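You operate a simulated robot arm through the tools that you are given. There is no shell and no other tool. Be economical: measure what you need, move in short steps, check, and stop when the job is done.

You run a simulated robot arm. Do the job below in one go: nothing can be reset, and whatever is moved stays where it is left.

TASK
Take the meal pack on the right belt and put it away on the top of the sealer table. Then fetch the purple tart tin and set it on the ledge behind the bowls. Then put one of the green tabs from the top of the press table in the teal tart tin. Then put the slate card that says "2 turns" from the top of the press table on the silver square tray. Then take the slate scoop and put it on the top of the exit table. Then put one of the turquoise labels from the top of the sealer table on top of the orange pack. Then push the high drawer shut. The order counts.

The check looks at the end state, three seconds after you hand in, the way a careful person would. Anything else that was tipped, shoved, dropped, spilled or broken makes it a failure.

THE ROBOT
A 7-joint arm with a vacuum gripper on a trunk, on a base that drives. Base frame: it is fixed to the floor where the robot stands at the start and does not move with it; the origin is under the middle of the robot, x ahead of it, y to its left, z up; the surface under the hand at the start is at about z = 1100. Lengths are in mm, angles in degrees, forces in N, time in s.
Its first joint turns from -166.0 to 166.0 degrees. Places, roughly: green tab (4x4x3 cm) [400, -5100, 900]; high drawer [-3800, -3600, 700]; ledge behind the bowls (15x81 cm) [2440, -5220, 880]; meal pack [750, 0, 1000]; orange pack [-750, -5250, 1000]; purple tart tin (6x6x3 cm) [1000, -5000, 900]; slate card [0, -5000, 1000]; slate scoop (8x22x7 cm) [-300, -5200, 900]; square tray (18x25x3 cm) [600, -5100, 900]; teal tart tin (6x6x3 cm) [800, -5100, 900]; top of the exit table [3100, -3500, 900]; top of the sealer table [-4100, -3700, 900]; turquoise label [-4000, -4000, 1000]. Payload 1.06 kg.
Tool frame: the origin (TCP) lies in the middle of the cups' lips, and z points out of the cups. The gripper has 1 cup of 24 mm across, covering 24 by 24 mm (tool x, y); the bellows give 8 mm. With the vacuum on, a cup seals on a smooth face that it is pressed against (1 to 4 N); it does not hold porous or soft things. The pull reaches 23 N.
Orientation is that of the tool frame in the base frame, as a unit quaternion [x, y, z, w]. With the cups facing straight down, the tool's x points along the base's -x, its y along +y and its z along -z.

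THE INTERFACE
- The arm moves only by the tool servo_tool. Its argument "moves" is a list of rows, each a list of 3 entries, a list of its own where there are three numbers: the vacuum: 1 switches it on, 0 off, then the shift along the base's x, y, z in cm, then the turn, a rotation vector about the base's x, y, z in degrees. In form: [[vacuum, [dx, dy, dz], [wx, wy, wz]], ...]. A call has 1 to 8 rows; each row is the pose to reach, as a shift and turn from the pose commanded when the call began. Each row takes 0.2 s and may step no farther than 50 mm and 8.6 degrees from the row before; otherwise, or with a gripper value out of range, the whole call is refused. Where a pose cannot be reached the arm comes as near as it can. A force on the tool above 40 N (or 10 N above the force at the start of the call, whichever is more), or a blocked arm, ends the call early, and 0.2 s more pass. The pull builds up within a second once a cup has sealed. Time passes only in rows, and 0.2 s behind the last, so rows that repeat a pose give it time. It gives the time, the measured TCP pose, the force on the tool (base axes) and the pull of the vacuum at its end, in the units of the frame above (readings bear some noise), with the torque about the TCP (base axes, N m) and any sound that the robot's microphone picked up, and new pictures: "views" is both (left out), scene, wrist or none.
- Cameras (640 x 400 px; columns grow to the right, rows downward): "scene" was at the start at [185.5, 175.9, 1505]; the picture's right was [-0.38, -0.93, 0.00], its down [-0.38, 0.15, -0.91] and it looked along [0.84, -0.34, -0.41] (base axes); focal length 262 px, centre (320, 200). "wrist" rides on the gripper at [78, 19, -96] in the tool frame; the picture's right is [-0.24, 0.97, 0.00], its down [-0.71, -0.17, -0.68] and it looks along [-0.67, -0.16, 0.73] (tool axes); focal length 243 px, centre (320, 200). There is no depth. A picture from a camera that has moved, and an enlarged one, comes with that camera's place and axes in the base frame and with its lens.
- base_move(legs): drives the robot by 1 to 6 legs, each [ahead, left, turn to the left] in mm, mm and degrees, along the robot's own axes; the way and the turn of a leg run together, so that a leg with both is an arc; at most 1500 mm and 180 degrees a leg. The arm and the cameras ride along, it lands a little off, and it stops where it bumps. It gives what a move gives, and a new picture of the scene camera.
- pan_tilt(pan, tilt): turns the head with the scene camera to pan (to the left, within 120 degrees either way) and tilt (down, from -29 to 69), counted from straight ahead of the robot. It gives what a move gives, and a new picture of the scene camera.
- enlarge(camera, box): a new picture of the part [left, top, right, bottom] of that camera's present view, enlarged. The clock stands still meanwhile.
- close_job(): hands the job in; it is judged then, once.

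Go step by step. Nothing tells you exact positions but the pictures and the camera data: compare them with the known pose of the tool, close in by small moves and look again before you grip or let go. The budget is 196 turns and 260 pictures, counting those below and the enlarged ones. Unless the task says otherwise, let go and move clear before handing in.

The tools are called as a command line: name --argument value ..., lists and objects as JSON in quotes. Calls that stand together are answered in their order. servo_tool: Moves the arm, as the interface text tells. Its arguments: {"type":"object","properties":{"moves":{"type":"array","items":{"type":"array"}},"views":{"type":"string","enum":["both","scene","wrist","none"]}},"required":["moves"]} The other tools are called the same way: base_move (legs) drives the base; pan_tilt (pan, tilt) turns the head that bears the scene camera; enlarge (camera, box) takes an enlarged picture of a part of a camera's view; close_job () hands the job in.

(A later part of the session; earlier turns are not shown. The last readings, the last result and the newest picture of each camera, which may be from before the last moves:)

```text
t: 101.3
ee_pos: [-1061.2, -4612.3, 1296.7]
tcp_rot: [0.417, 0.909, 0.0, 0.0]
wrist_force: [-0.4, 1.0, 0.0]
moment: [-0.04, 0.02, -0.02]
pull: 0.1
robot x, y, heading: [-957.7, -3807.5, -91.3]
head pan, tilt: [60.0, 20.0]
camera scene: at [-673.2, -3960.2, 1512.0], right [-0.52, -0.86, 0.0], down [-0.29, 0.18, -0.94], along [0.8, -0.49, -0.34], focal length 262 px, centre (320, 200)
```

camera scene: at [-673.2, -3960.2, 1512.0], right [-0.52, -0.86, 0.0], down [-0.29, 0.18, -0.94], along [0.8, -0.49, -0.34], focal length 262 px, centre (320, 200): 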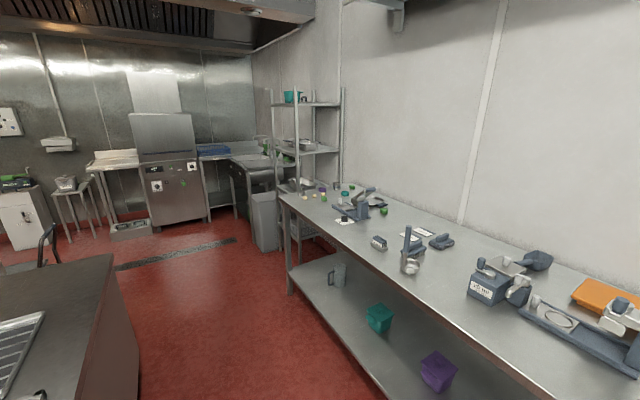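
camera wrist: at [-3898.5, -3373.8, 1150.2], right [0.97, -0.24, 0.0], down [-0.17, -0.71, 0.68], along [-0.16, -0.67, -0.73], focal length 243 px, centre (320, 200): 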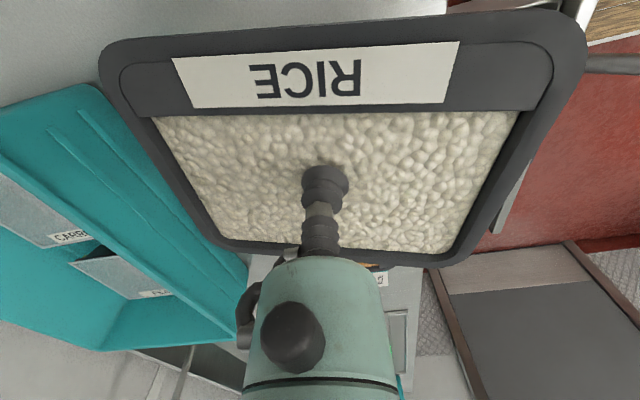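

The arm retract was refused (step size) but the drive was clean. I retract now, then move along the press table between it and the island (island end at y about -3690).

servo_tool --moves '[[0, [0.5, 4, 1], [0, 0, -8]], [0, [1, 8, 2], [0, 0, -16]], [0, [1.5, 12, 3], [0, 0, -24]], [0, [2, 16, 4], [0, 0, -32]], [0, [2, 20, 5], [0, 0, -40]], [0, [2, 24, 5], [0, 0, -42]], [0, [2, 28, 5], [0, 0, -42]]]' --views "none"

base_move --legs '[[340, 0, 1], [0, 1400, 0]]'

pan_tilt --pan 40 --tilt 28

```text
t: 102.9
ee_pos: [-1042.4, -4332.7, 1346.9]
tcp_rot: [0.715, 0.699, 0.0, 0.0]
wrist_force: [0.0, -0.2, 0.2]
moment: [0.03, -0.02, 0.01]
pull: 0.1
robot x, y, heading: [-961.6, -3807.1, -91.4]
head pan, tilt: [60.0, 20.0]
```

```text
t: 111.7
ee_pos: [370.0, -4672.7, 1345.9]
tcp_rot: [0.699, 0.715, -0.001, 0.0]
wrist_force: [0.1, 1.1, -0.2]
moment: [0.02, 0.0, 0.03]
pull: 0.0
robot x, y, heading: [426.0, -4141.9, -88.7]
head pan, tilt: [60.0, 20.0]
camera scene: at [721.9, -4283.9, 1512.0], right [-0.48, -0.88, 0.0], down [-0.3, 0.16, -0.94], along [0.82, -0.45, -0.34], focal length 262 px, centre (320, 200)
```

scene: 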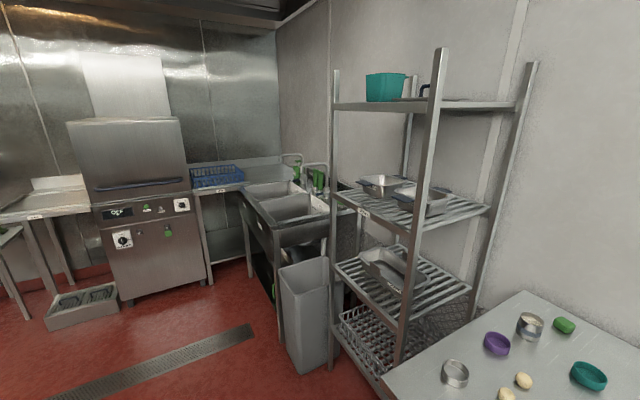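

```text
t: 112.5
ee_pos: [370.0, -4671.6, 1345.4]
tcp_rot: [0.699, 0.715, 0.0, 0.0]
wrist_force: [0.0, 0.4, 0.1]
moment: [-0.01, 0.02, -0.01]
pull: 0.1
robot x, y, heading: [430.3, -4148.9, -88.6]
head pan, tilt: [40.0, 28.0]
camera scene: at [700.4, -4307.7, 1499.2], right [-0.75, -0.66, 0.0], down [-0.31, 0.35, -0.88], along [0.58, -0.66, -0.47], focal length 262 px, centre (320, 200)
```

scene: 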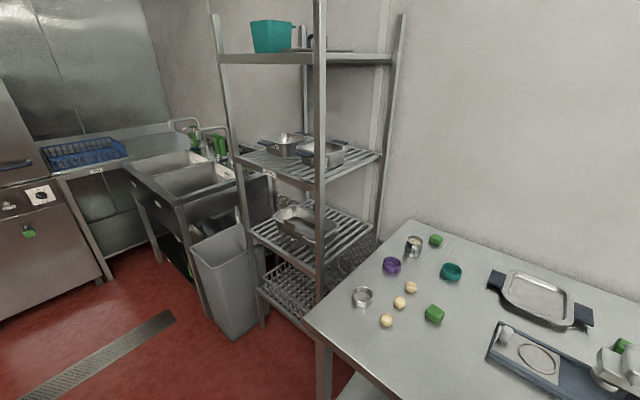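

Purple tin at about (955,-4946), teal tin near (797,-5049). I move 400 left and bring the arm over the purple tin.

base_move --legs '[[0, 400, -1]]'

pan_tilt --pan 10 --tilt 40

```text
t: 115.0
ee_pos: [764.7, -4664.3, 1346.4]
tcp_rot: [0.703, 0.711, -0.001, 0.0]
wrist_force: [-0.5, 0.0, -0.3]
moment: [-0.01, 0.06, 0.0]
pull: 0.1
robot x, y, heading: [828.8, -4138.7, -89.3]
head pan, tilt: [40.0, 28.0]
camera scene: at [1098.2, -4303.3, 1499.1], right [-0.76, -0.65, 0.0], down [-0.31, 0.36, -0.88], along [0.58, -0.67, -0.47], focal length 262 px, centre (320, 200)
```

scene: 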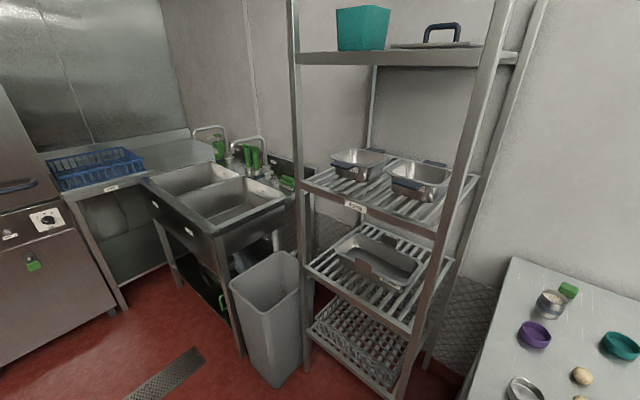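

```text
t: 116.0
ee_pos: [764.6, -4664.9, 1345.2]
tcp_rot: [0.703, 0.711, 0.001, -0.001]
wrist_force: [1.1, -0.1, -0.3]
moment: [-0.01, 0.0, -0.01]
pull: 0.1
robot x, y, heading: [831.3, -4135.6, -89.3]
head pan, tilt: [10.0, 40.0]
camera scene: at [1054.5, -4317.8, 1480.7], right [-0.98, -0.19, 0.0], down [-0.12, 0.63, -0.77], along [0.14, -0.75, -0.64], focal length 262 px, centre (320, 200)
```

scene: 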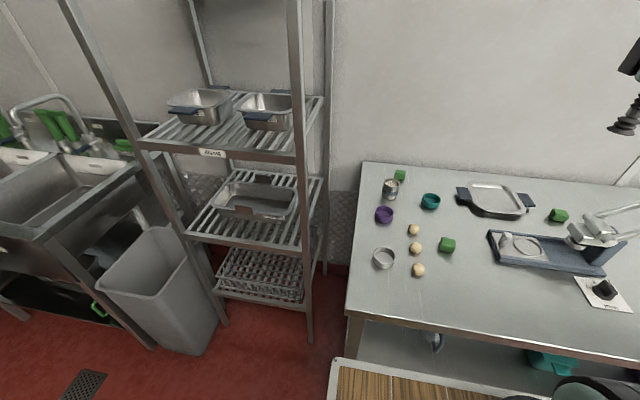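

Purple tin refined to about (966,-4951). I extend over it at safe height.

servo_tool --moves '[[0, [3, -3.8, 0], [0, 0, 0]], [0, [6, -7.6, 0], [0, 0, 0]], [0, [9, -11.4, 0], [0, 0, 0]], [0, [12, -15.2, 0], [0, 0, 0]], [0, [15, -19, 0], [0, 0, 0]], [0, [18, -23, 0], [0, 0, 0]], [0, [20, -27, 0], [0, 0, 0]], [0, [20.1, -28.6, -4], [0, 0, 0]]]' --views "none"

servo_tool --moves '[[0, [0, 0, -5], [0, 0, 0]], [0, [0, 0, -10], [0, 0, 0]], [0, [0, 0, -15], [0, 0, 0]], [0, [0, 0, -20], [0, 0, 0]], [0, [0, 0, -24], [0, 0, 0]], [0, [0, 0, -24], [0, 0, 0]]]' --views "both"

```text
t: 117.8
ee_pos: [967.9, -4951.1, 1306.1]
tcp_rot: [0.703, 0.711, -0.001, 0.001]
wrist_force: [0.0, -0.3, 0.2]
moment: [-0.01, -0.03, 0.0]
pull: 0.0
robot x, y, heading: [825.0, -4137.3, -89.6]
head pan, tilt: [10.0, 40.0]
```

```text
t: 119.2
ee_pos: [964.5, -4955.4, 1065.7]
tcp_rot: [0.703, 0.712, 0.0, 0.0]
wrist_force: [0.5, -0.6, -1.4]
moment: [0.02, -0.01, 0.01]
pull: 0.1
robot x, y, heading: [828.7, -4140.6, -89.1]
head pan, tilt: [10.0, 40.0]
camera scene: at [1054.5, -4317.7, 1480.6], right [-0.98, -0.19, 0.0], down [-0.12, 0.63, -0.77], along [0.14, -0.75, -0.64], focal length 262 px, centre (320, 200)
camera wrist: at [982.1, -4876.0, 1160.5], right [0.97, -0.22, 0.0], down [-0.16, -0.71, 0.69], along [-0.15, -0.67, -0.73], focal length 243 px, centre (320, 200)
```

scene: 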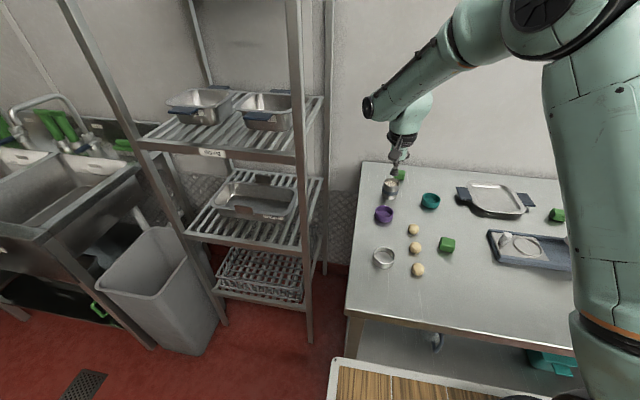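
wrist: 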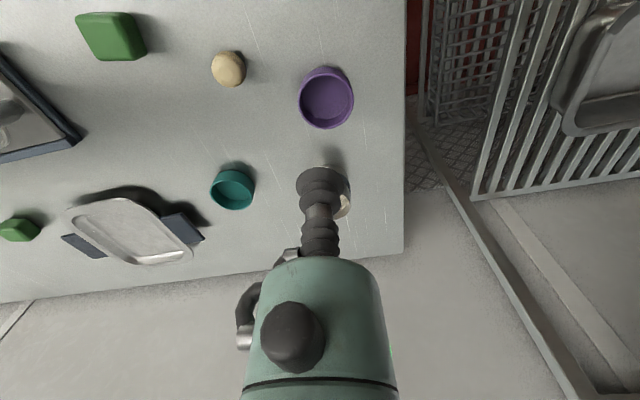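

The wrist view puts the tin at about (969,-4960). I correct slightly and descend to about 965 to look again.

servo_tool --moves '[[0, [0.3, -0.4, -4], [0, 0, 0]], [0, [0.3, -0.4, -8], [0, 0, 0]], [0, [0.3, -0.4, -10], [0, 0, 0]], [0, [0.3, -0.4, -10], [0, 0, 0]]]' --views "wrist"

enlarge --camera "scene" --box '[340, 160, 436, 220]'

```text
t: 120.2
ee_pos: [968.3, -4959.1, 964.7]
tcp_rot: [0.703, 0.711, 0.0, 0.0]
wrist_force: [0.0, 0.3, -0.4]
moment: [0.02, -0.02, 0.03]
pull: 0.0
robot x, y, heading: [825.6, -4137.3, -89.3]
head pan, tilt: [10.0, 40.0]
camera wrist: at [984.8, -4879.9, 1058.7], right [0.97, -0.22, 0.0], down [-0.16, -0.71, 0.68], along [-0.15, -0.67, -0.73], focal length 243 px, centre (320, 200)
```

wrist: 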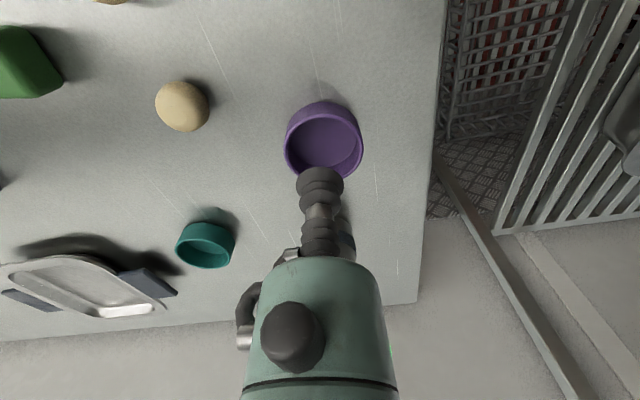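

```text
6.67 times, centred on (388, 190) of scene
camera zoom: at [1054.5, -4317.8, 1480.6], right [-0.98, -0.19, 0.0], down [-0.12, 0.63, -0.77], along [0.14, -0.75, -0.64], focal length 1750 px, centre (-133, 267)
```

zoom: 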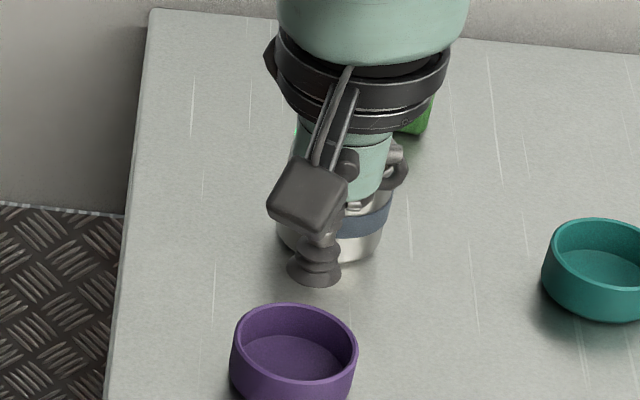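

Alignment checks out against both views (rim z about 915, centre (969,-4960)). I descend into the tin with vacuum on, step by step.

servo_tool --moves '[[1, [0, 0, -3], [0, 0, 0]], [1, [0, 0, -5], [0, 0, 0]], [1, [0, 0, -5.4], [0, 0, 0]], [1, [0, 0, -5.8], [0, 0, 0]], [1, [0, 0, -6.2], [0, 0, 0]], [1, [0, 0, -6.2], [0, 0, 0]]]' --views "wrist"

```text
t: 121.5
ee_pos: [967.7, -4954.8, 903.2]
tcp_rot: [0.702, 0.712, 0.001, 0.001]
wrist_force: [-0.3, 0.4, 0.8]
moment: [0.04, 0.02, 0.01]
pull: 0.0
robot x, y, heading: [829.0, -4138.5, -89.4]
head pan, tilt: [10.0, 40.0]
camera wrist: at [985.5, -4877.5, 997.3], right [0.97, -0.22, 0.0], down [-0.16, -0.71, 0.68], along [-0.15, -0.67, -0.73], focal length 243 px, centre (320, 200)
```

wrist: 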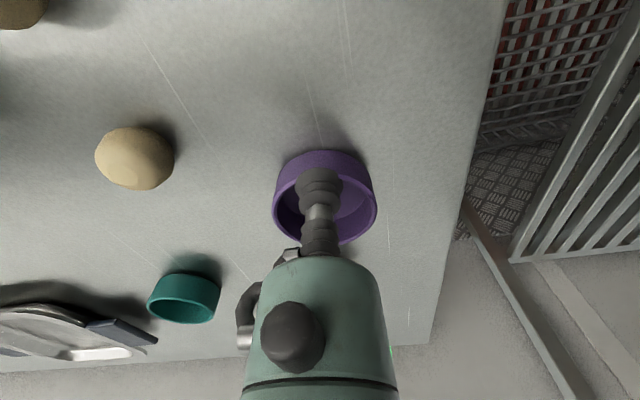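

The cup is inside the tin, centred. Keep descending.

servo_tool --moves '[[1, [0.2, 0, -0.4], [0, 0, 0]], [1, [0.2, 0, -0.8], [0, 0, 0]], [1, [0.2, 0, -1.1], [0, 0, 0]], [1, [0.2, 0, -1.4], [0, 0, 0]], [1, [0.2, 0, -1.4], [0, 0, 0]]]' --views "none"

```text
t: 122.8
ee_pos: [970.7, -4956.0, 891.9]
tcp_rot: [0.703, 0.712, 0.0, 0.001]
wrist_force: [2.0, 4.6, 24.0]
moment: [0.19, 0.04, -0.02]
pull: 0.1
robot x, y, heading: [827.4, -4138.7, -89.4]
head pan, tilt: [10.0, 40.0]
```

Firm contact but no pull yet. I ease off a little and wait for the seal.

servo_tool --moves '[[1, [0, 0, 0.4], [0, 0, 0]], [1, [0, 0, 0.4], [0, 0, 0]], [1, [0, 0, 0.4], [0, 0, 0]], [1, [0, 0, 0.4], [0, 0, 0]]]' --views "both"

enlarge --camera "wrist" --box '[240, 130, 400, 230]'

```text
t: 123.8
ee_pos: [970.1, -4955.5, 894.3]
tcp_rot: [0.703, 0.712, 0.0, 0.0]
wrist_force: [0.6, 0.0, 4.4]
moment: [0.02, -0.02, 0.0]
pull: 0.0
robot x, y, heading: [828.9, -4137.7, -89.4]
head pan, tilt: [10.0, 40.0]
camera scene: at [1054.5, -4317.6, 1480.6], right [-0.98, -0.19, 0.0], down [-0.12, 0.63, -0.77], along [0.14, -0.75, -0.64], focal length 262 px, centre (320, 200)
camera wrist: at [987.9, -4876.6, 988.2], right [0.97, -0.22, 0.0], down [-0.16, -0.71, 0.68], along [-0.15, -0.67, -0.73], focal length 243 px, centre (320, 200)
```

scene: 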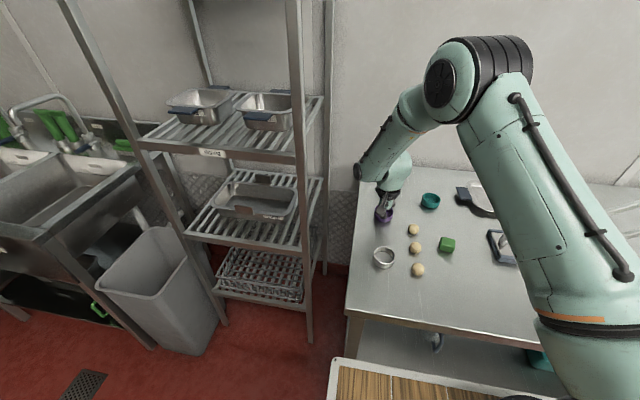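
wrist: 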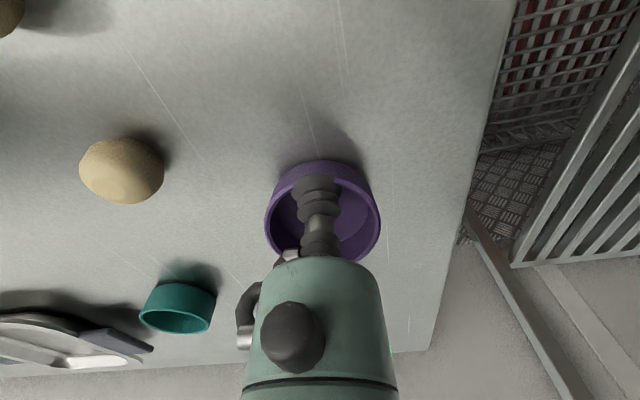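

```text
4.00 times, centred on (320, 180) of wrist
camera zoom: at [987.9, -4876.6, 988.2], right [0.97, -0.22, 0.0], down [-0.16, -0.71, 0.68], along [-0.15, -0.67, -0.73], focal length 970 px, centre (320, 280)
```

zoom: 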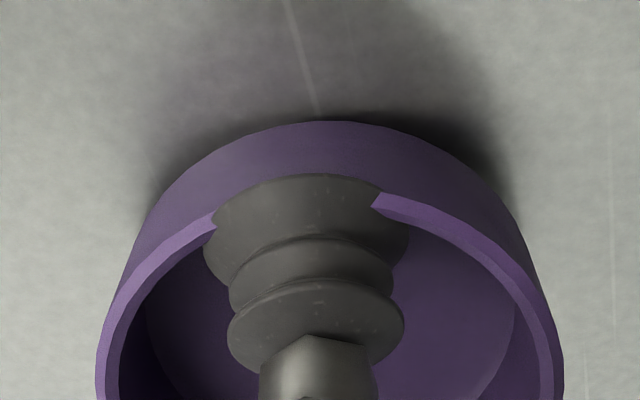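

The cup is sitting on the near wall: the rim is lower (z about 903) and the centre is at y about -4973. I lift out, shift 17 mm in -y and look.

servo_tool --moves '[[0, [0, 0, 1.5], [0, 0, 0]], [0, [0, 0, 3.5], [0, 0, 0]], [0, [-0.1, -1.7, 3.5], [0, 0, 0]], [0, [-0.1, -1.7, 3.5], [0, 0, 0]]]' --views "wrist"

enlarge --camera "wrist" --box '[240, 100, 400, 200]'

```text
t: 124.8
ee_pos: [968.2, -4971.3, 928.0]
tcp_rot: [0.703, 0.712, 0.0, 0.0]
wrist_force: [-0.5, -0.3, 0.1]
moment: [0.01, 0.01, 0.02]
pull: 0.1
robot x, y, heading: [825.0, -4138.0, -89.4]
head pan, tilt: [10.0, 40.0]
camera wrist: at [985.5, -4892.5, 1021.6], right [0.97, -0.22, 0.0], down [-0.16, -0.71, 0.68], along [-0.15, -0.67, -0.73], focal length 243 px, centre (320, 200)
```

wrist: 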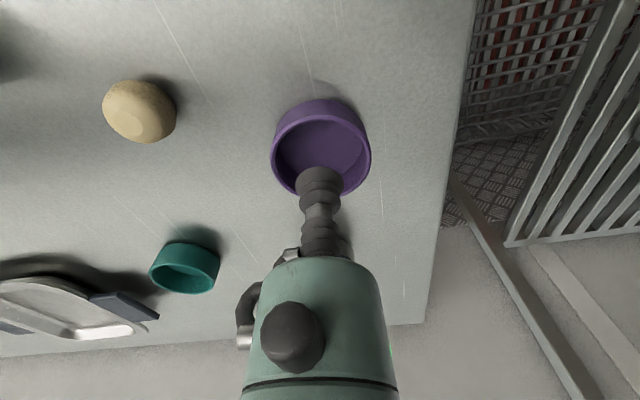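

```text
4.00 times, centred on (320, 150) of wrist
camera zoom: at [985.5, -4892.5, 1021.6], right [0.97, -0.22, 0.0], down [-0.16, -0.71, 0.68], along [-0.15, -0.67, -0.73], focal length 970 px, centre (320, 400)
```

zoom: 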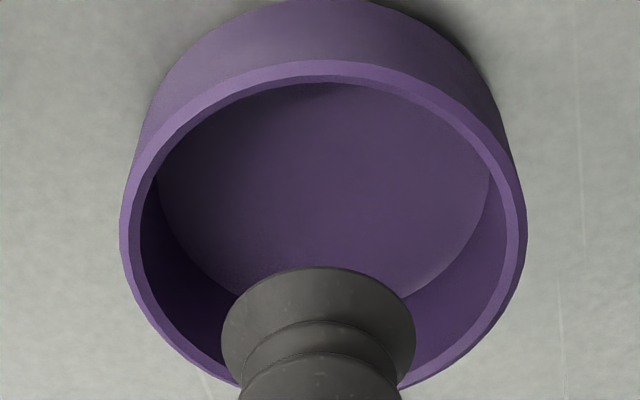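

Rim z is about 900, so the centre is near y=-4975. I nudge 4 mm further and go down.

servo_tool --moves '[[1, [0, -0.4, -1], [0, 0, 0]], [1, [0, -0.4, -2.5], [0, 0, 0]], [1, [0, -0.4, -3.5], [0, 0, 0]], [1, [0, -0.4, -4], [0, 0, 0]], [1, [0, -0.4, -4], [0, 0, 0]]]' --views "wrist"

enlarge --camera "wrist" --box '[240, 130, 400, 230]'

```text
t: 126.0
ee_pos: [969.7, -4976.7, 890.0]
tcp_rot: [0.703, 0.711, 0.001, 0.0]
wrist_force: [0.5, -0.4, 0.0]
moment: [-0.01, 0.01, 0.03]
pull: 0.1
robot x, y, heading: [830.4, -4139.7, -89.1]
head pan, tilt: [10.0, 40.0]
camera wrist: at [987.0, -4898.2, 983.4], right [0.97, -0.22, 0.0], down [-0.16, -0.71, 0.68], along [-0.15, -0.67, -0.73], focal length 243 px, centre (320, 200)
```

wrist: 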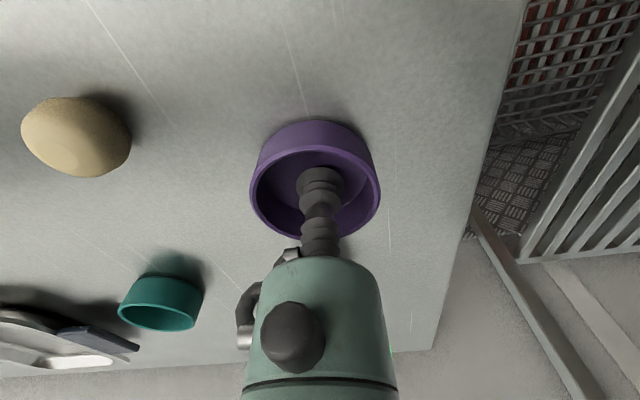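

```text
4.00 times, centred on (320, 180) of wrist
camera zoom: at [987.0, -4898.2, 983.4], right [0.97, -0.22, 0.0], down [-0.16, -0.71, 0.68], along [-0.15, -0.67, -0.73], focal length 970 px, centre (320, 280)
```

zoom: 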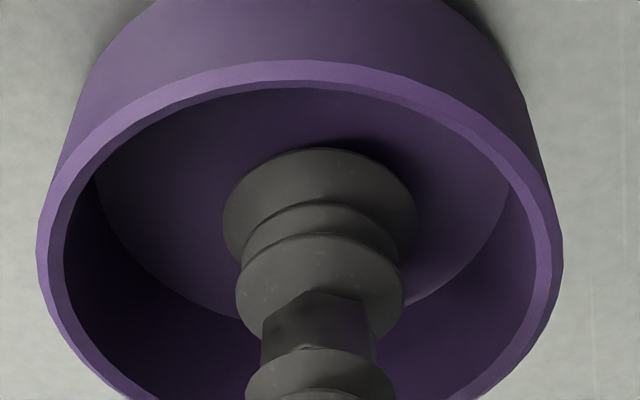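

Now the cup is truly inside, near the middle. Continue down.

servo_tool --moves '[[1, [-0.2, 0, -0.4], [0, 0, 0]], [1, [-0.2, 0, -0.8], [0, 0, 0]], [1, [-0.2, 0, -1.1], [0, 0, 0]], [1, [-0.2, 0, -1.3], [0, 0, 0]], [1, [-0.2, 0, -1.3], [0, 0, 0]]]' --views "none"

```text
t: 127.2
ee_pos: [967.5, -4977.4, 876.1]
tcp_rot: [0.704, 0.711, -0.001, 0.001]
wrist_force: [0.0, -5.8, 18.6]
moment: [0.08, 0.0, 0.0]
pull: 22.8
robot x, y, heading: [831.0, -4137.9, -89.3]
head pan, tilt: [10.0, 40.0]
```

Sealed with full pull. I lift, retract and drive left toward the double sink, whose bowls' back ledge is near (2440,-5220).

servo_tool --moves '[[1, [0, 0, 1], [0, 0, 0]], [1, [0, 0, 4], [0, 0, 0]], [1, [0, 0, 9], [0, 0, 0]], [1, [0, 0, 14], [0, 0, 0]], [1, [0, 0, 19], [0, 0, 0]], [1, [0, 0, 24], [0, 0, 0]], [1, [0, 0, 29], [0, 0, 0]], [1, [0, 0, 34], [0, 0, 0]]]' --views "wrist"

servo_tool --moves '[[1, [-2, 4, 2], [0, 0, 0]], [1, [-4, 8, 4], [0, 0, 0]], [1, [-6, 12, 6], [0, 0, 0]], [1, [-8, 16, 8], [0, 0, 0]], [1, [-10, 20, 10], [0, 0, 0]], [1, [-12, 24, 10], [0, 0, 0]], [1, [-14, 28, 10], [0, 0, 0]], [1, [-16, 31, 10], [0, 0, 0]]]' --views "none"

base_move --legs '[[0, 800, -0.5], [0, 800, 0]]'

pan_tilt --pan 10 --tilt 38

```text
t: 128.9
ee_pos: [967.8, -4971.7, 1219.2]
tcp_rot: [0.703, 0.711, 0.001, 0.0]
wrist_force: [0.5, -0.7, -1.0]
moment: [0.03, -0.04, 0.02]
pull: 22.8
robot x, y, heading: [833.2, -4138.9, -89.1]
head pan, tilt: [10.0, 40.0]
camera wrist: at [986.1, -4892.7, 1313.2], right [0.97, -0.22, 0.0], down [-0.16, -0.71, 0.68], along [-0.15, -0.67, -0.73], focal length 243 px, centre (320, 200)
```

wrist: 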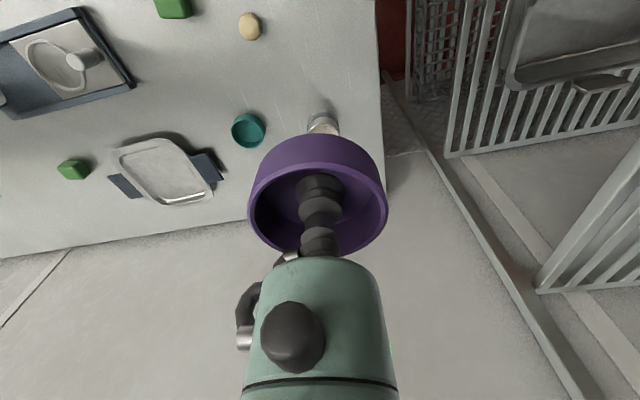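

```text
t: 130.8
ee_pos: [804.6, -4666.0, 1314.5]
tcp_rot: [0.702, 0.712, 0.0, 0.0]
wrist_force: [-0.3, -0.7, -0.8]
moment: [0.01, 0.02, -0.04]
pull: 22.9
robot x, y, heading: [827.3, -4137.6, -89.4]
head pan, tilt: [10.0, 40.0]
```

```text
t: 138.9
ee_pos: [2402.5, -4649.4, 1315.2]
tcp_rot: [0.703, 0.711, 0.0, 0.0]
wrist_force: [-0.7, -0.3, -1.1]
moment: [0.01, -0.03, 0.02]
pull: 23.0
robot x, y, heading: [2428.4, -4123.3, -89.4]
head pan, tilt: [10.0, 40.0]
camera scene: at [2653.6, -4301.7, 1480.6], right [-0.98, -0.18, 0.0], down [-0.12, 0.63, -0.77], along [0.14, -0.75, -0.64], focal length 262 px, centre (320, 200)
```

scene: 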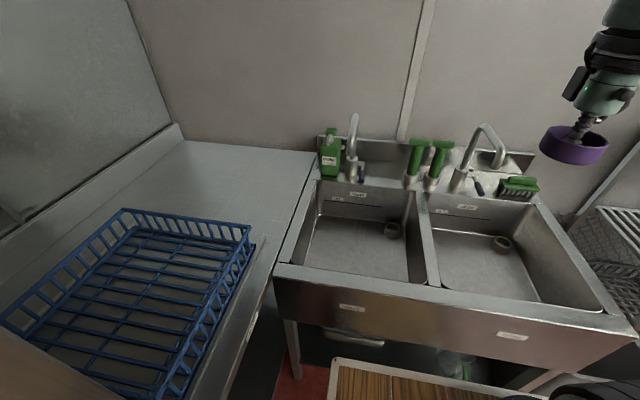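

```text
t: 139.6
ee_pos: [2402.2, -4647.7, 1314.5]
tcp_rot: [0.703, 0.711, 0.0, -0.001]
wrist_force: [0.5, -0.4, 0.5]
moment: [0.01, 0.0, 0.01]
pull: 22.6
robot x, y, heading: [2427.7, -4122.1, -89.6]
head pan, tilt: [10.0, 38.0]
camera scene: at [2653.8, -4302.9, 1483.6], right [-0.98, -0.18, 0.0], down [-0.11, 0.61, -0.79], along [0.14, -0.77, -0.62], focal length 262 px, centre (320, 200)
```

scene: 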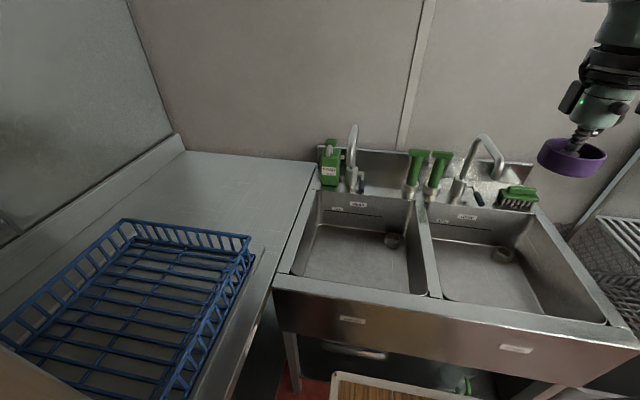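

I see the sink: the back ledge carries soap, two taps, two standing brushes and a scrub brush. I zoom in for the free gaps.

enlarge --camera "scene" --box '[310, 110, 550, 260]'

```text
2.67 times, centred on (430, 185) of scene
camera zoom: at [2653.8, -4302.9, 1483.6], right [-0.98, -0.18, 0.0], down [-0.11, 0.61, -0.79], along [0.14, -0.77, -0.62], focal length 700 px, centre (27, 240)
```

zoom: 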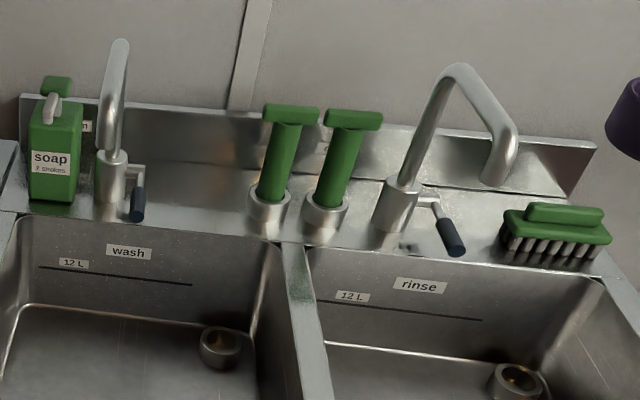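

The best gap is between the wash tap (x about 2655) and the first green handle (x about 2494): target (2575,-5208). I move 120 ahead and 120 left for reach.

base_move --legs '[[120, 120, 0]]'

pan_tilt --pan 15 --tilt 35

enlarge --camera "scene" --box '[320, 110, 560, 260]'

```text
t: 141.0
ee_pos: [2526.2, -4770.0, 1314.7]
tcp_rot: [0.7, 0.714, 0.0, 0.001]
wrist_force: [0.5, -0.9, -1.3]
moment: [0.01, 0.02, 0.0]
pull: 22.7
robot x, y, heading: [2545.8, -4245.1, -89.1]
head pan, tilt: [10.0, 38.0]
camera scene: at [2775.6, -4421.7, 1483.6], right [-0.98, -0.19, 0.0], down [-0.12, 0.6, -0.79], along [0.15, -0.77, -0.62], focal length 262 px, centre (320, 200)
```

scene: 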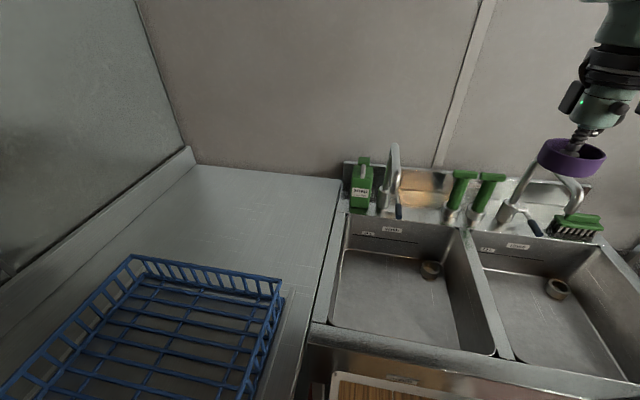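

```text
t: 141.7
ee_pos: [2527.7, -4769.7, 1315.0]
tcp_rot: [0.701, 0.713, -0.001, 0.0]
wrist_force: [0.5, 0.0, -0.6]
moment: [-0.03, -0.03, -0.02]
pull: 22.9
robot x, y, heading: [2546.7, -4242.4, -88.8]
head pan, tilt: [15.0, 35.0]
camera scene: at [2783.3, -4421.5, 1488.2], right [-0.96, -0.28, 0.0], down [-0.16, 0.55, -0.82], along [0.23, -0.79, -0.57], focal length 262 px, centre (320, 200)
```

scene: 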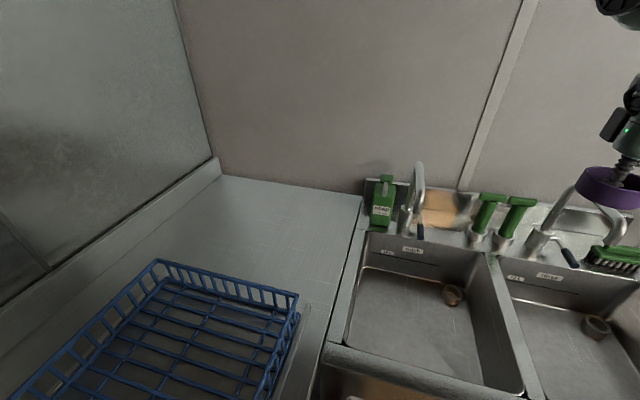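

```text
2.67 times, centred on (440, 185) of scene
camera zoom: at [2783.3, -4421.5, 1488.2], right [-0.96, -0.28, 0.0], down [-0.16, 0.55, -0.82], along [0.23, -0.79, -0.57], focal length 700 px, centre (0, 240)
```

zoom: 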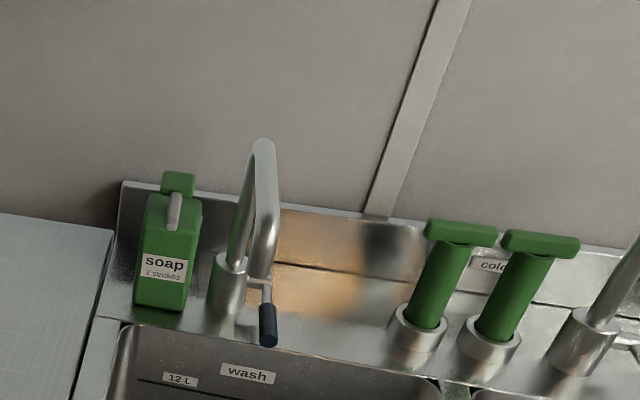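

Refined: target (2577,-5208) on the ledge. I move over at height, then come partway down.

servo_tool --moves '[[1, [1, -4.8, 0], [0, 0, 0]], [1, [2, -9.6, 0], [0, 0, 0]], [1, [3, -14.4, 0], [0, 0, 0]], [1, [4, -19.2, 0], [0, 0, 0]], [1, [5, -24, 0], [0, 0, 0]], [1, [5, -28.8, 0], [0, 0, 0]], [1, [5, -33.6, 0], [0, 0, 0]], [1, [5, -38.4, 0], [0, 0, 0]]]' --views "none"

servo_tool --moves '[[1, [0, -4.5, 0], [0, 0, 0]], [1, [0, -5.4, -4], [0, 0, 0]], [1, [0, -5.4, -9], [0, 0, 0]], [1, [0, -5.4, -14], [0, 0, 0]], [1, [0, -5.4, -14], [0, 0, 0]]]' --views "both"

enlarge --camera "scene" --box '[320, 110, 560, 260]'

```text
t: 143.5
ee_pos: [2576.0, -5150.6, 1314.1]
tcp_rot: [0.7, 0.714, 0.0, 0.0]
wrist_force: [0.9, 0.7, 0.6]
moment: [-0.03, -0.02, -0.01]
pull: 23.4
robot x, y, heading: [2545.3, -4245.0, -89.2]
head pan, tilt: [15.0, 35.0]
```

```text
t: 144.7
ee_pos: [2575.9, -5212.7, 1180.4]
tcp_rot: [0.701, 0.713, 0.0, 0.0]
wrist_force: [0.6, -0.1, 0.0]
moment: [0.05, 0.01, 0.01]
pull: 23.3
robot x, y, heading: [2544.8, -4240.8, -88.9]
head pan, tilt: [15.0, 35.0]
camera scene: at [2783.3, -4421.5, 1488.2], right [-0.96, -0.28, 0.0], down [-0.16, 0.55, -0.82], along [0.23, -0.79, -0.57], focal length 262 px, centre (320, 200)
camera wrist: at [2592.5, -5132.7, 1274.0], right [0.98, -0.22, 0.0], down [-0.16, -0.71, 0.68], along [-0.15, -0.67, -0.73], focal length 243 px, centre (320, 200)
```

scene: 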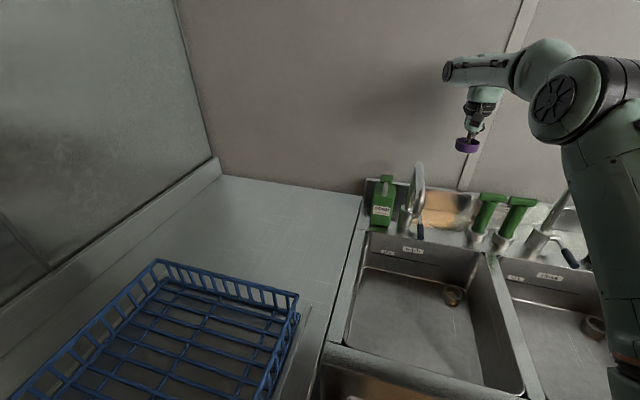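
wrist: 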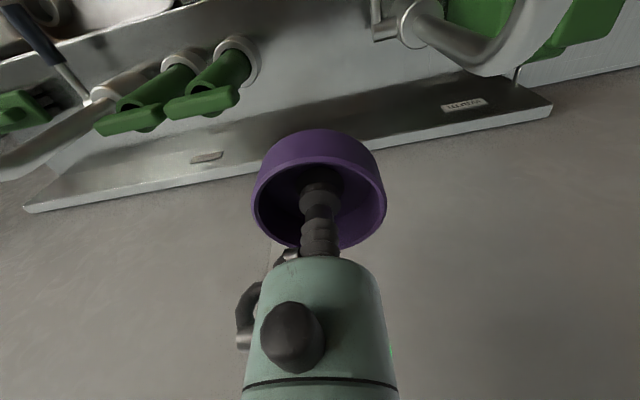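

```text
2.67 times, centred on (440, 185) of scene
camera zoom: at [2783.3, -4421.5, 1488.2], right [-0.96, -0.28, 0.0], down [-0.16, 0.55, -0.82], along [0.23, -0.79, -0.57], focal length 700 px, centre (0, 240)
```

zoom: 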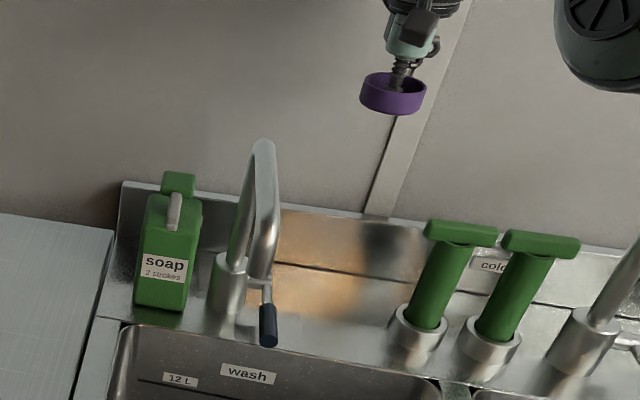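

Aligned over the gap. I lower to about 1000 and check.

servo_tool --moves '[[1, [0, 0.3, -5], [0, 0, 0]], [1, [0, 0.3, -10], [0, 0, 0]], [1, [0, 0.3, -15], [0, 0, 0]], [1, [0, 0.3, -19], [0, 0, 0]], [1, [0, 0.3, -19], [0, 0, 0]]]' --views "wrist"

enlarge --camera "scene" --box '[360, 120, 520, 220]'

```text
t: 145.9
ee_pos: [2575.4, -5205.3, 985.6]
tcp_rot: [0.701, 0.713, 0.0, 0.0]
wrist_force: [0.4, -0.6, -0.7]
moment: [-0.01, 0.01, -0.01]
pull: 23.1
robot x, y, heading: [2545.8, -4239.1, -88.9]
head pan, tilt: [15.0, 35.0]
camera wrist: at [2591.9, -5125.6, 1080.3], right [0.98, -0.22, 0.0], down [-0.16, -0.71, 0.68], along [-0.15, -0.67, -0.73], focal length 243 px, centre (320, 200)
```

wrist: 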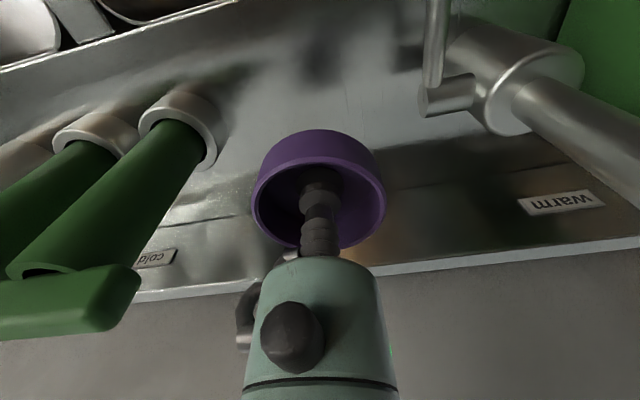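

```text
4.00 times, centred on (440, 170) of scene
camera zoom: at [2783.3, -4421.5, 1488.2], right [-0.96, -0.28, 0.0], down [-0.16, 0.55, -0.82], along [0.23, -0.79, -0.57], focal length 1050 px, centre (-160, 320)
```

zoom: 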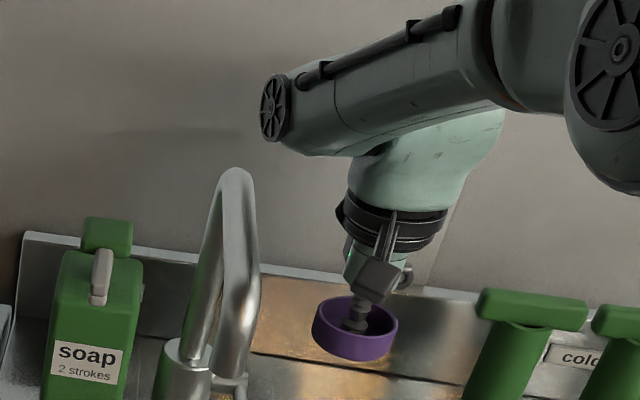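

Good clearance on both sides. I lower to about 895 and then feel for contact.

servo_tool --moves '[[1, [0, 0, -4], [0, 0, 0]], [1, [0, 0, -7.5], [0, 0, 0]], [1, [0, 0, -8.5], [0, 0, 0]], [1, [0, 0, -9], [0, 0, 0]], [1, [0, 0, -9], [0, 0, 0]]]' --views "wrist"

enlarge --camera "scene" --box '[360, 150, 520, 250]'

```text
t: 147.1
ee_pos: [2575.0, -5206.3, 893.6]
tcp_rot: [0.701, 0.713, -0.001, 0.0]
wrist_force: [-0.4, 0.1, -0.4]
moment: [-0.03, 0.01, 0.0]
pull: 22.8
robot x, y, heading: [2545.7, -4244.9, -89.1]
head pan, tilt: [15.0, 35.0]
camera wrist: at [2592.1, -5127.2, 989.2], right [0.98, -0.22, 0.0], down [-0.16, -0.71, 0.68], along [-0.15, -0.67, -0.73], focal length 243 px, centre (320, 200)
```

wrist: 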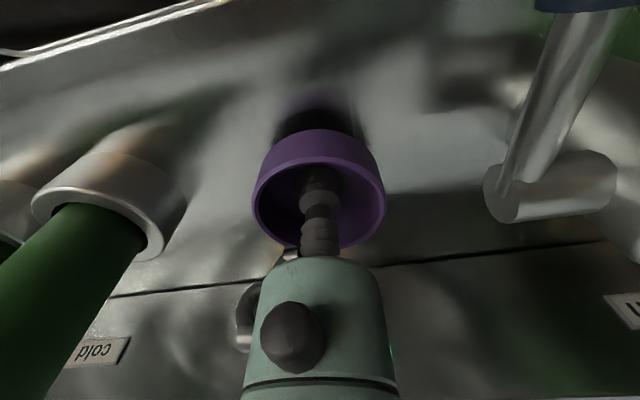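

```text
4.00 times, centred on (440, 200) of scene
camera zoom: at [2783.3, -4421.6, 1488.2], right [-0.96, -0.28, 0.0], down [-0.16, 0.55, -0.82], along [0.23, -0.79, -0.57], focal length 1050 px, centre (-160, 200)
```

zoom: 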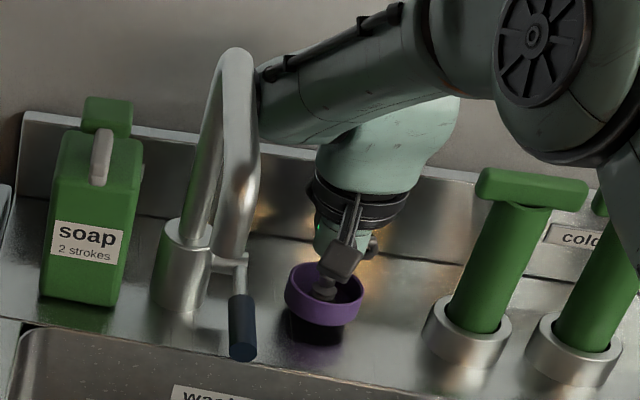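

servo_tool --moves '[[1, [0, 0, -0.4], [0, 0, 0]], [1, [0, 0, -0.7], [0, 0, 0]], [1, [0, 0, -1.0], [0, 0, 0]], [1, [0, 0, -1.2], [0, 0, 0]], [1, [0, 0, -1.2], [0, 0, 0]]]' --views "none"

```text
t: 148.3
ee_pos: [2576.8, -5206.0, 883.8]
tcp_rot: [0.701, 0.713, -0.001, 0.0]
wrist_force: [-1.2, -2.4, 5.5]
moment: [-0.01, 0.01, -0.01]
pull: 23.0
robot x, y, heading: [2547.1, -4240.0, -89.0]
head pan, tilt: [15.0, 35.0]
```

Contact felt. I release, wait and rise straight out.

servo_tool --moves '[[0, [0, 0, 0], [0, 0, 0]], [0, [0, 0, 0], [0, 0, 0]], [0, [0, 0, 0.1], [0, 0, 0]], [0, [0, 0, 0.2], [0, 0, 0]], [0, [0, 0, 0.8], [0, 0, 0]], [0, [0, 0, 2.5], [0, 0, 0]], [0, [0, 0, 6], [0, 0, 0]], [0, [0, 0, 11], [0, 0, 0]]]' --views "none"

servo_tool --moves '[[0, [0, 0, 5], [0, 0, 0]], [0, [0, 0, 10], [0, 0, 0]], [0, [0, 0, 15], [0, 0, 0]], [0, [0, 0, 20], [0, 0, 0]], [0, [0, 0, 25], [0, 0, 0]], [0, [0, 0, 30], [0, 0, 0]], [0, [0, 0, 33], [0, 0, 0]]]' --views "none"

enlarge --camera "scene" --box '[360, 150, 520, 250]'

```text
t: 150.1
ee_pos: [2577.4, -5203.9, 989.0]
tcp_rot: [0.701, 0.713, 0.001, -0.001]
wrist_force: [0.0, 0.4, -0.7]
moment: [0.03, 0.01, 0.02]
pull: 0.0
robot x, y, heading: [2547.7, -4244.8, -88.9]
head pan, tilt: [15.0, 35.0]
```

```text
t: 151.7
ee_pos: [2582.7, -5203.5, 1308.1]
tcp_rot: [0.698, 0.716, 0.003, -0.01]
wrist_force: [1.8, -0.2, -0.2]
moment: [-0.02, 0.09, 0.05]
pull: 0.1
out of reach, approached as far as the arm can: row 7
robot x, y, heading: [2547.6, -4242.7, -88.7]
head pan, tilt: [15.0, 35.0]
```

```text
4.00 times, centred on (440, 200) of scene
camera zoom: at [2784.3, -4421.1, 1488.1], right [-0.96, -0.28, 0.0], down [-0.16, 0.55, -0.82], along [0.23, -0.79, -0.57], focal length 1050 px, centre (-160, 200)
```

zoom: 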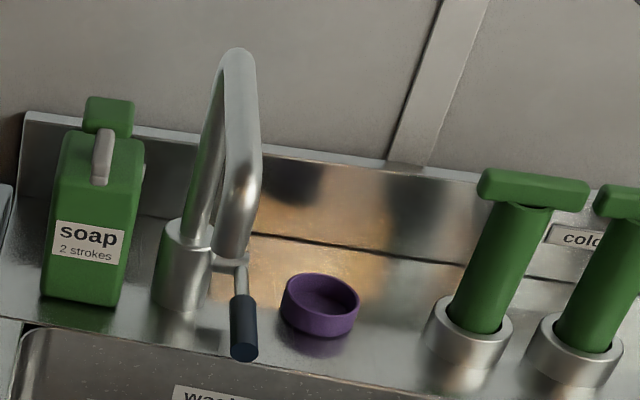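

The purple tin stands on the ledge. I retract and drive back to the press table for the green tab.

servo_tool --moves '[[0, [-0.5, 3, -1], [0, 0, 0]], [0, [-1, 7.5, -1], [0, 0, 0]], [0, [-2, 12, -1], [0, 0, 0]], [0, [-3, 16.5, -1], [0, 0, 0]], [0, [-4, 21, -1], [0, 0, 0]], [0, [-5, 25.5, -1], [0, 0, 0]], [0, [-6, 30, 0], [0, 0, 0]], [0, [-7, 34.5, 0], [0, 0, 0]]]' --views "none"

servo_tool --moves '[[0, [0, 4.5, 0], [0, 0, 0]], [0, [0, 9, 0], [0, 0, 0]], [0, [0, 13, 1], [0, 0, 0]]]' --views "none"

base_move --legs '[[-100, -400, 0], [0, -1400, 0]]'

pan_tilt --pan 10 --tilt 42

```text
t: 153.5
ee_pos: [2508.2, -4861.6, 1318.9]
tcp_rot: [0.701, 0.713, 0.001, 0.0]
wrist_force: [0.1, -1.0, -0.7]
moment: [0.05, -0.01, -0.01]
pull: 0.0
robot x, y, heading: [2548.3, -4243.7, -89.1]
head pan, tilt: [15.0, 35.0]
```

```text
t: 154.3
ee_pos: [2509.7, -4729.2, 1330.4]
tcp_rot: [0.701, 0.713, 0.0, -0.001]
wrist_force: [0.3, -0.9, -1.9]
moment: [0.04, -0.01, -0.01]
pull: 0.0
robot x, y, heading: [2549.1, -4242.0, -89.0]
head pan, tilt: [15.0, 35.0]
```

```text
t: 163.4
ee_pos: [715.8, -4670.0, 1330.6]
tcp_rot: [0.697, 0.717, 0.0, 0.0]
wrist_force: [0.3, 0.6, -1.1]
moment: [0.01, 0.01, -0.03]
pull: 0.0
robot x, y, heading: [749.7, -4185.0, -88.4]
head pan, tilt: [15.0, 35.0]
camera scene: at [985.5, -4360.4, 1488.2], right [-0.96, -0.29, 0.0], down [-0.17, 0.55, -0.82], along [0.24, -0.78, -0.57], focal length 262 px, centre (320, 200)
```

scene: 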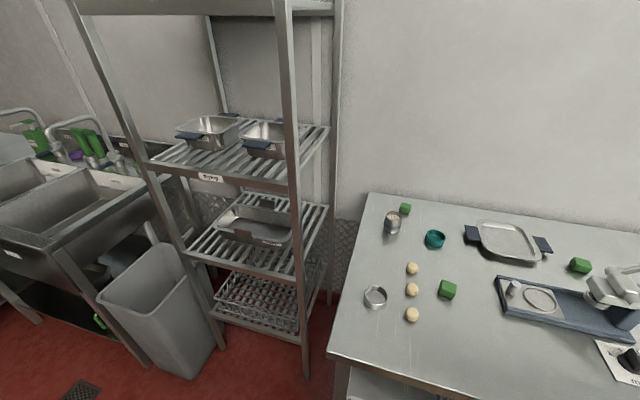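

```text
t: 164.1
ee_pos: [716.5, -4671.3, 1330.3]
tcp_rot: [0.696, 0.718, -0.001, 0.0]
wrist_force: [-0.7, 0.4, -0.1]
moment: [0.02, 0.01, 0.0]
pull: 0.1
robot x, y, heading: [746.2, -4184.6, -88.4]
head pan, tilt: [10.0, 42.0]
camera scene: at [977.2, -4358.0, 1477.7], right [-0.98, -0.2, 0.0], down [-0.14, 0.65, -0.74], along [0.15, -0.73, -0.67], focal length 262 px, centre (320, 200)
```

scene: 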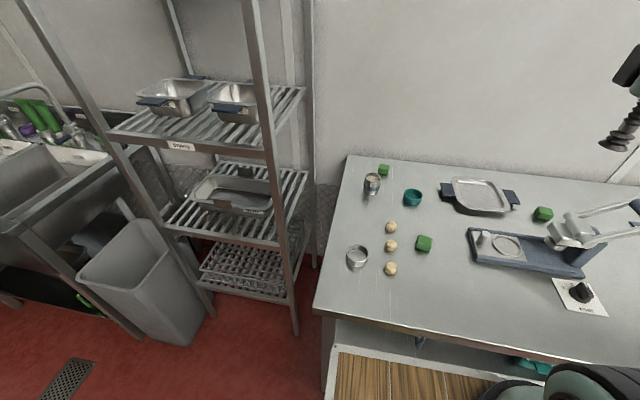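

Front green tab near (788,-4863), teal tin near (809,-5080). I zoom in and move the arm over the tab.

enlarge --camera "scene" --box '[340, 160, 500, 260]'

servo_tool --moves '[[0, [2, -4, -2], [0, 0, 0]], [0, [4, -8, -4], [0, 0, 0]], [0, [6, -12, -6], [0, 0, 0]], [0, [7, -16, -8], [0, 0, 0]], [0, [7.2, -19.2, -11], [0, 0, 0]], [0, [7.2, -19.2, -15], [0, 0, 0]], [0, [7.2, -19.2, -20], [0, 0, 0]], [0, [7.2, -19.2, -25], [0, 0, 0]]]' --views "none"

servo_tool --moves '[[0, [0, 0, -5], [0, 0, 0]], [0, [0, 0, -8], [0, 0, 0]], [0, [0, 0, -8], [0, 0, 0]]]' --views "wrist"

```text
4.00 times, centred on (420, 210) of scene
camera zoom: at [977.2, -4358.0, 1477.7], right [-0.98, -0.2, 0.0], down [-0.14, 0.65, -0.74], along [0.15, -0.73, -0.67], focal length 1050 px, centre (-80, 160)
```

zoom: 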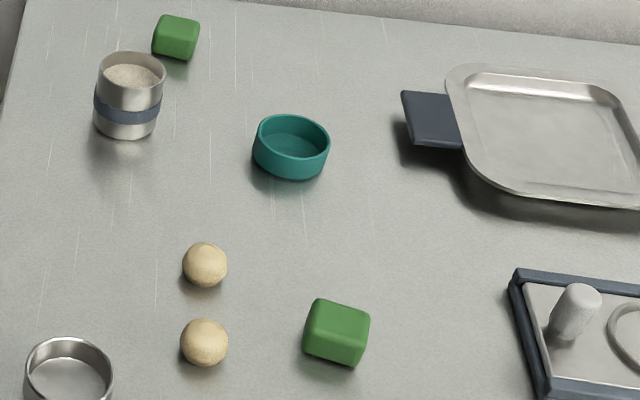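

```text
t: 165.9
ee_pos: [786.7, -4865.5, 1079.4]
tcp_rot: [0.697, 0.717, 0.0, -0.001]
wrist_force: [-0.3, 0.6, -0.2]
moment: [-0.04, -0.01, -0.02]
pull: 0.1
robot x, y, heading: [743.7, -4183.2, -88.0]
head pan, tilt: [10.0, 42.0]
```

```text
t: 166.7
ee_pos: [787.7, -4863.7, 1000.2]
tcp_rot: [0.696, 0.718, 0.0, 0.001]
wrist_force: [-0.5, 0.7, 0.1]
moment: [-0.02, 0.0, -0.04]
pull: 0.1
robot x, y, heading: [750.5, -4184.5, -88.3]
head pan, tilt: [10.0, 42.0]
camera wrist: at [803.8, -4784.9, 1094.5], right [0.98, -0.21, 0.0], down [-0.15, -0.71, 0.68], along [-0.14, -0.67, -0.73], focal length 243 px, centre (320, 200)
```

wrist: 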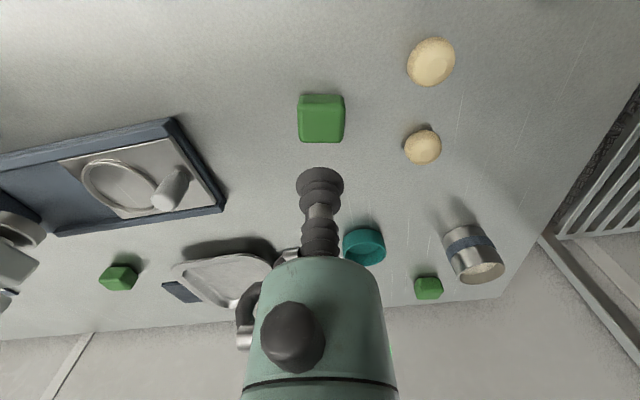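

The tab top is centred at about (786,-4875). I shift 11 mm and lower.

servo_tool --moves '[[1, [-0.1, -1.1, -3], [0, 0, 0]], [1, [-0.1, -1.1, -6.5], [0, 0, 0]], [1, [-0.1, -1.1, -8], [0, 0, 0]], [1, [-0.1, -1.1, -8], [0, 0, 0]]]' --views "wrist"

enlarge --camera "wrist" --box '[240, 130, 400, 230]'

```text
t: 167.7
ee_pos: [786.1, -4875.0, 919.8]
tcp_rot: [0.696, 0.718, 0.001, 0.0]
wrist_force: [-0.5, -0.2, 0.4]
moment: [0.0, -0.03, 0.0]
pull: 0.0
robot x, y, heading: [746.3, -4181.5, -88.5]
head pan, tilt: [10.0, 42.0]
camera wrist: at [803.0, -4795.6, 1014.8], right [0.98, -0.21, 0.0], down [-0.15, -0.71, 0.68], along [-0.14, -0.67, -0.73], focal length 243 px, centre (320, 200)
```

wrist: 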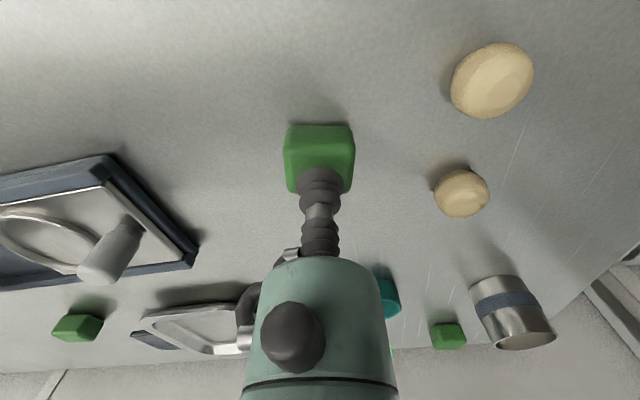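

```text
4.00 times, centred on (320, 180) of wrist
camera zoom: at [803.0, -4795.6, 1014.8], right [0.98, -0.21, 0.0], down [-0.15, -0.71, 0.68], along [-0.14, -0.67, -0.73], focal length 970 px, centre (320, 280)
```

zoom: 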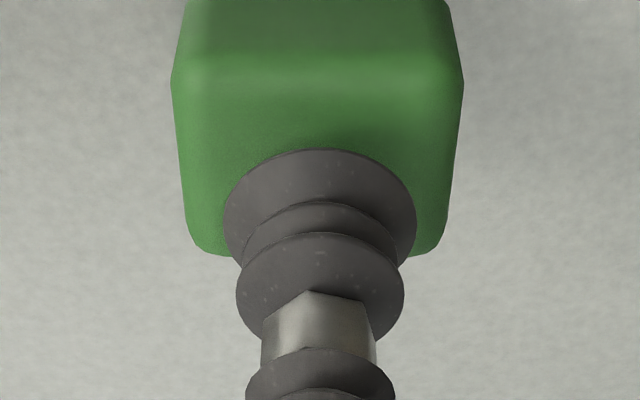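

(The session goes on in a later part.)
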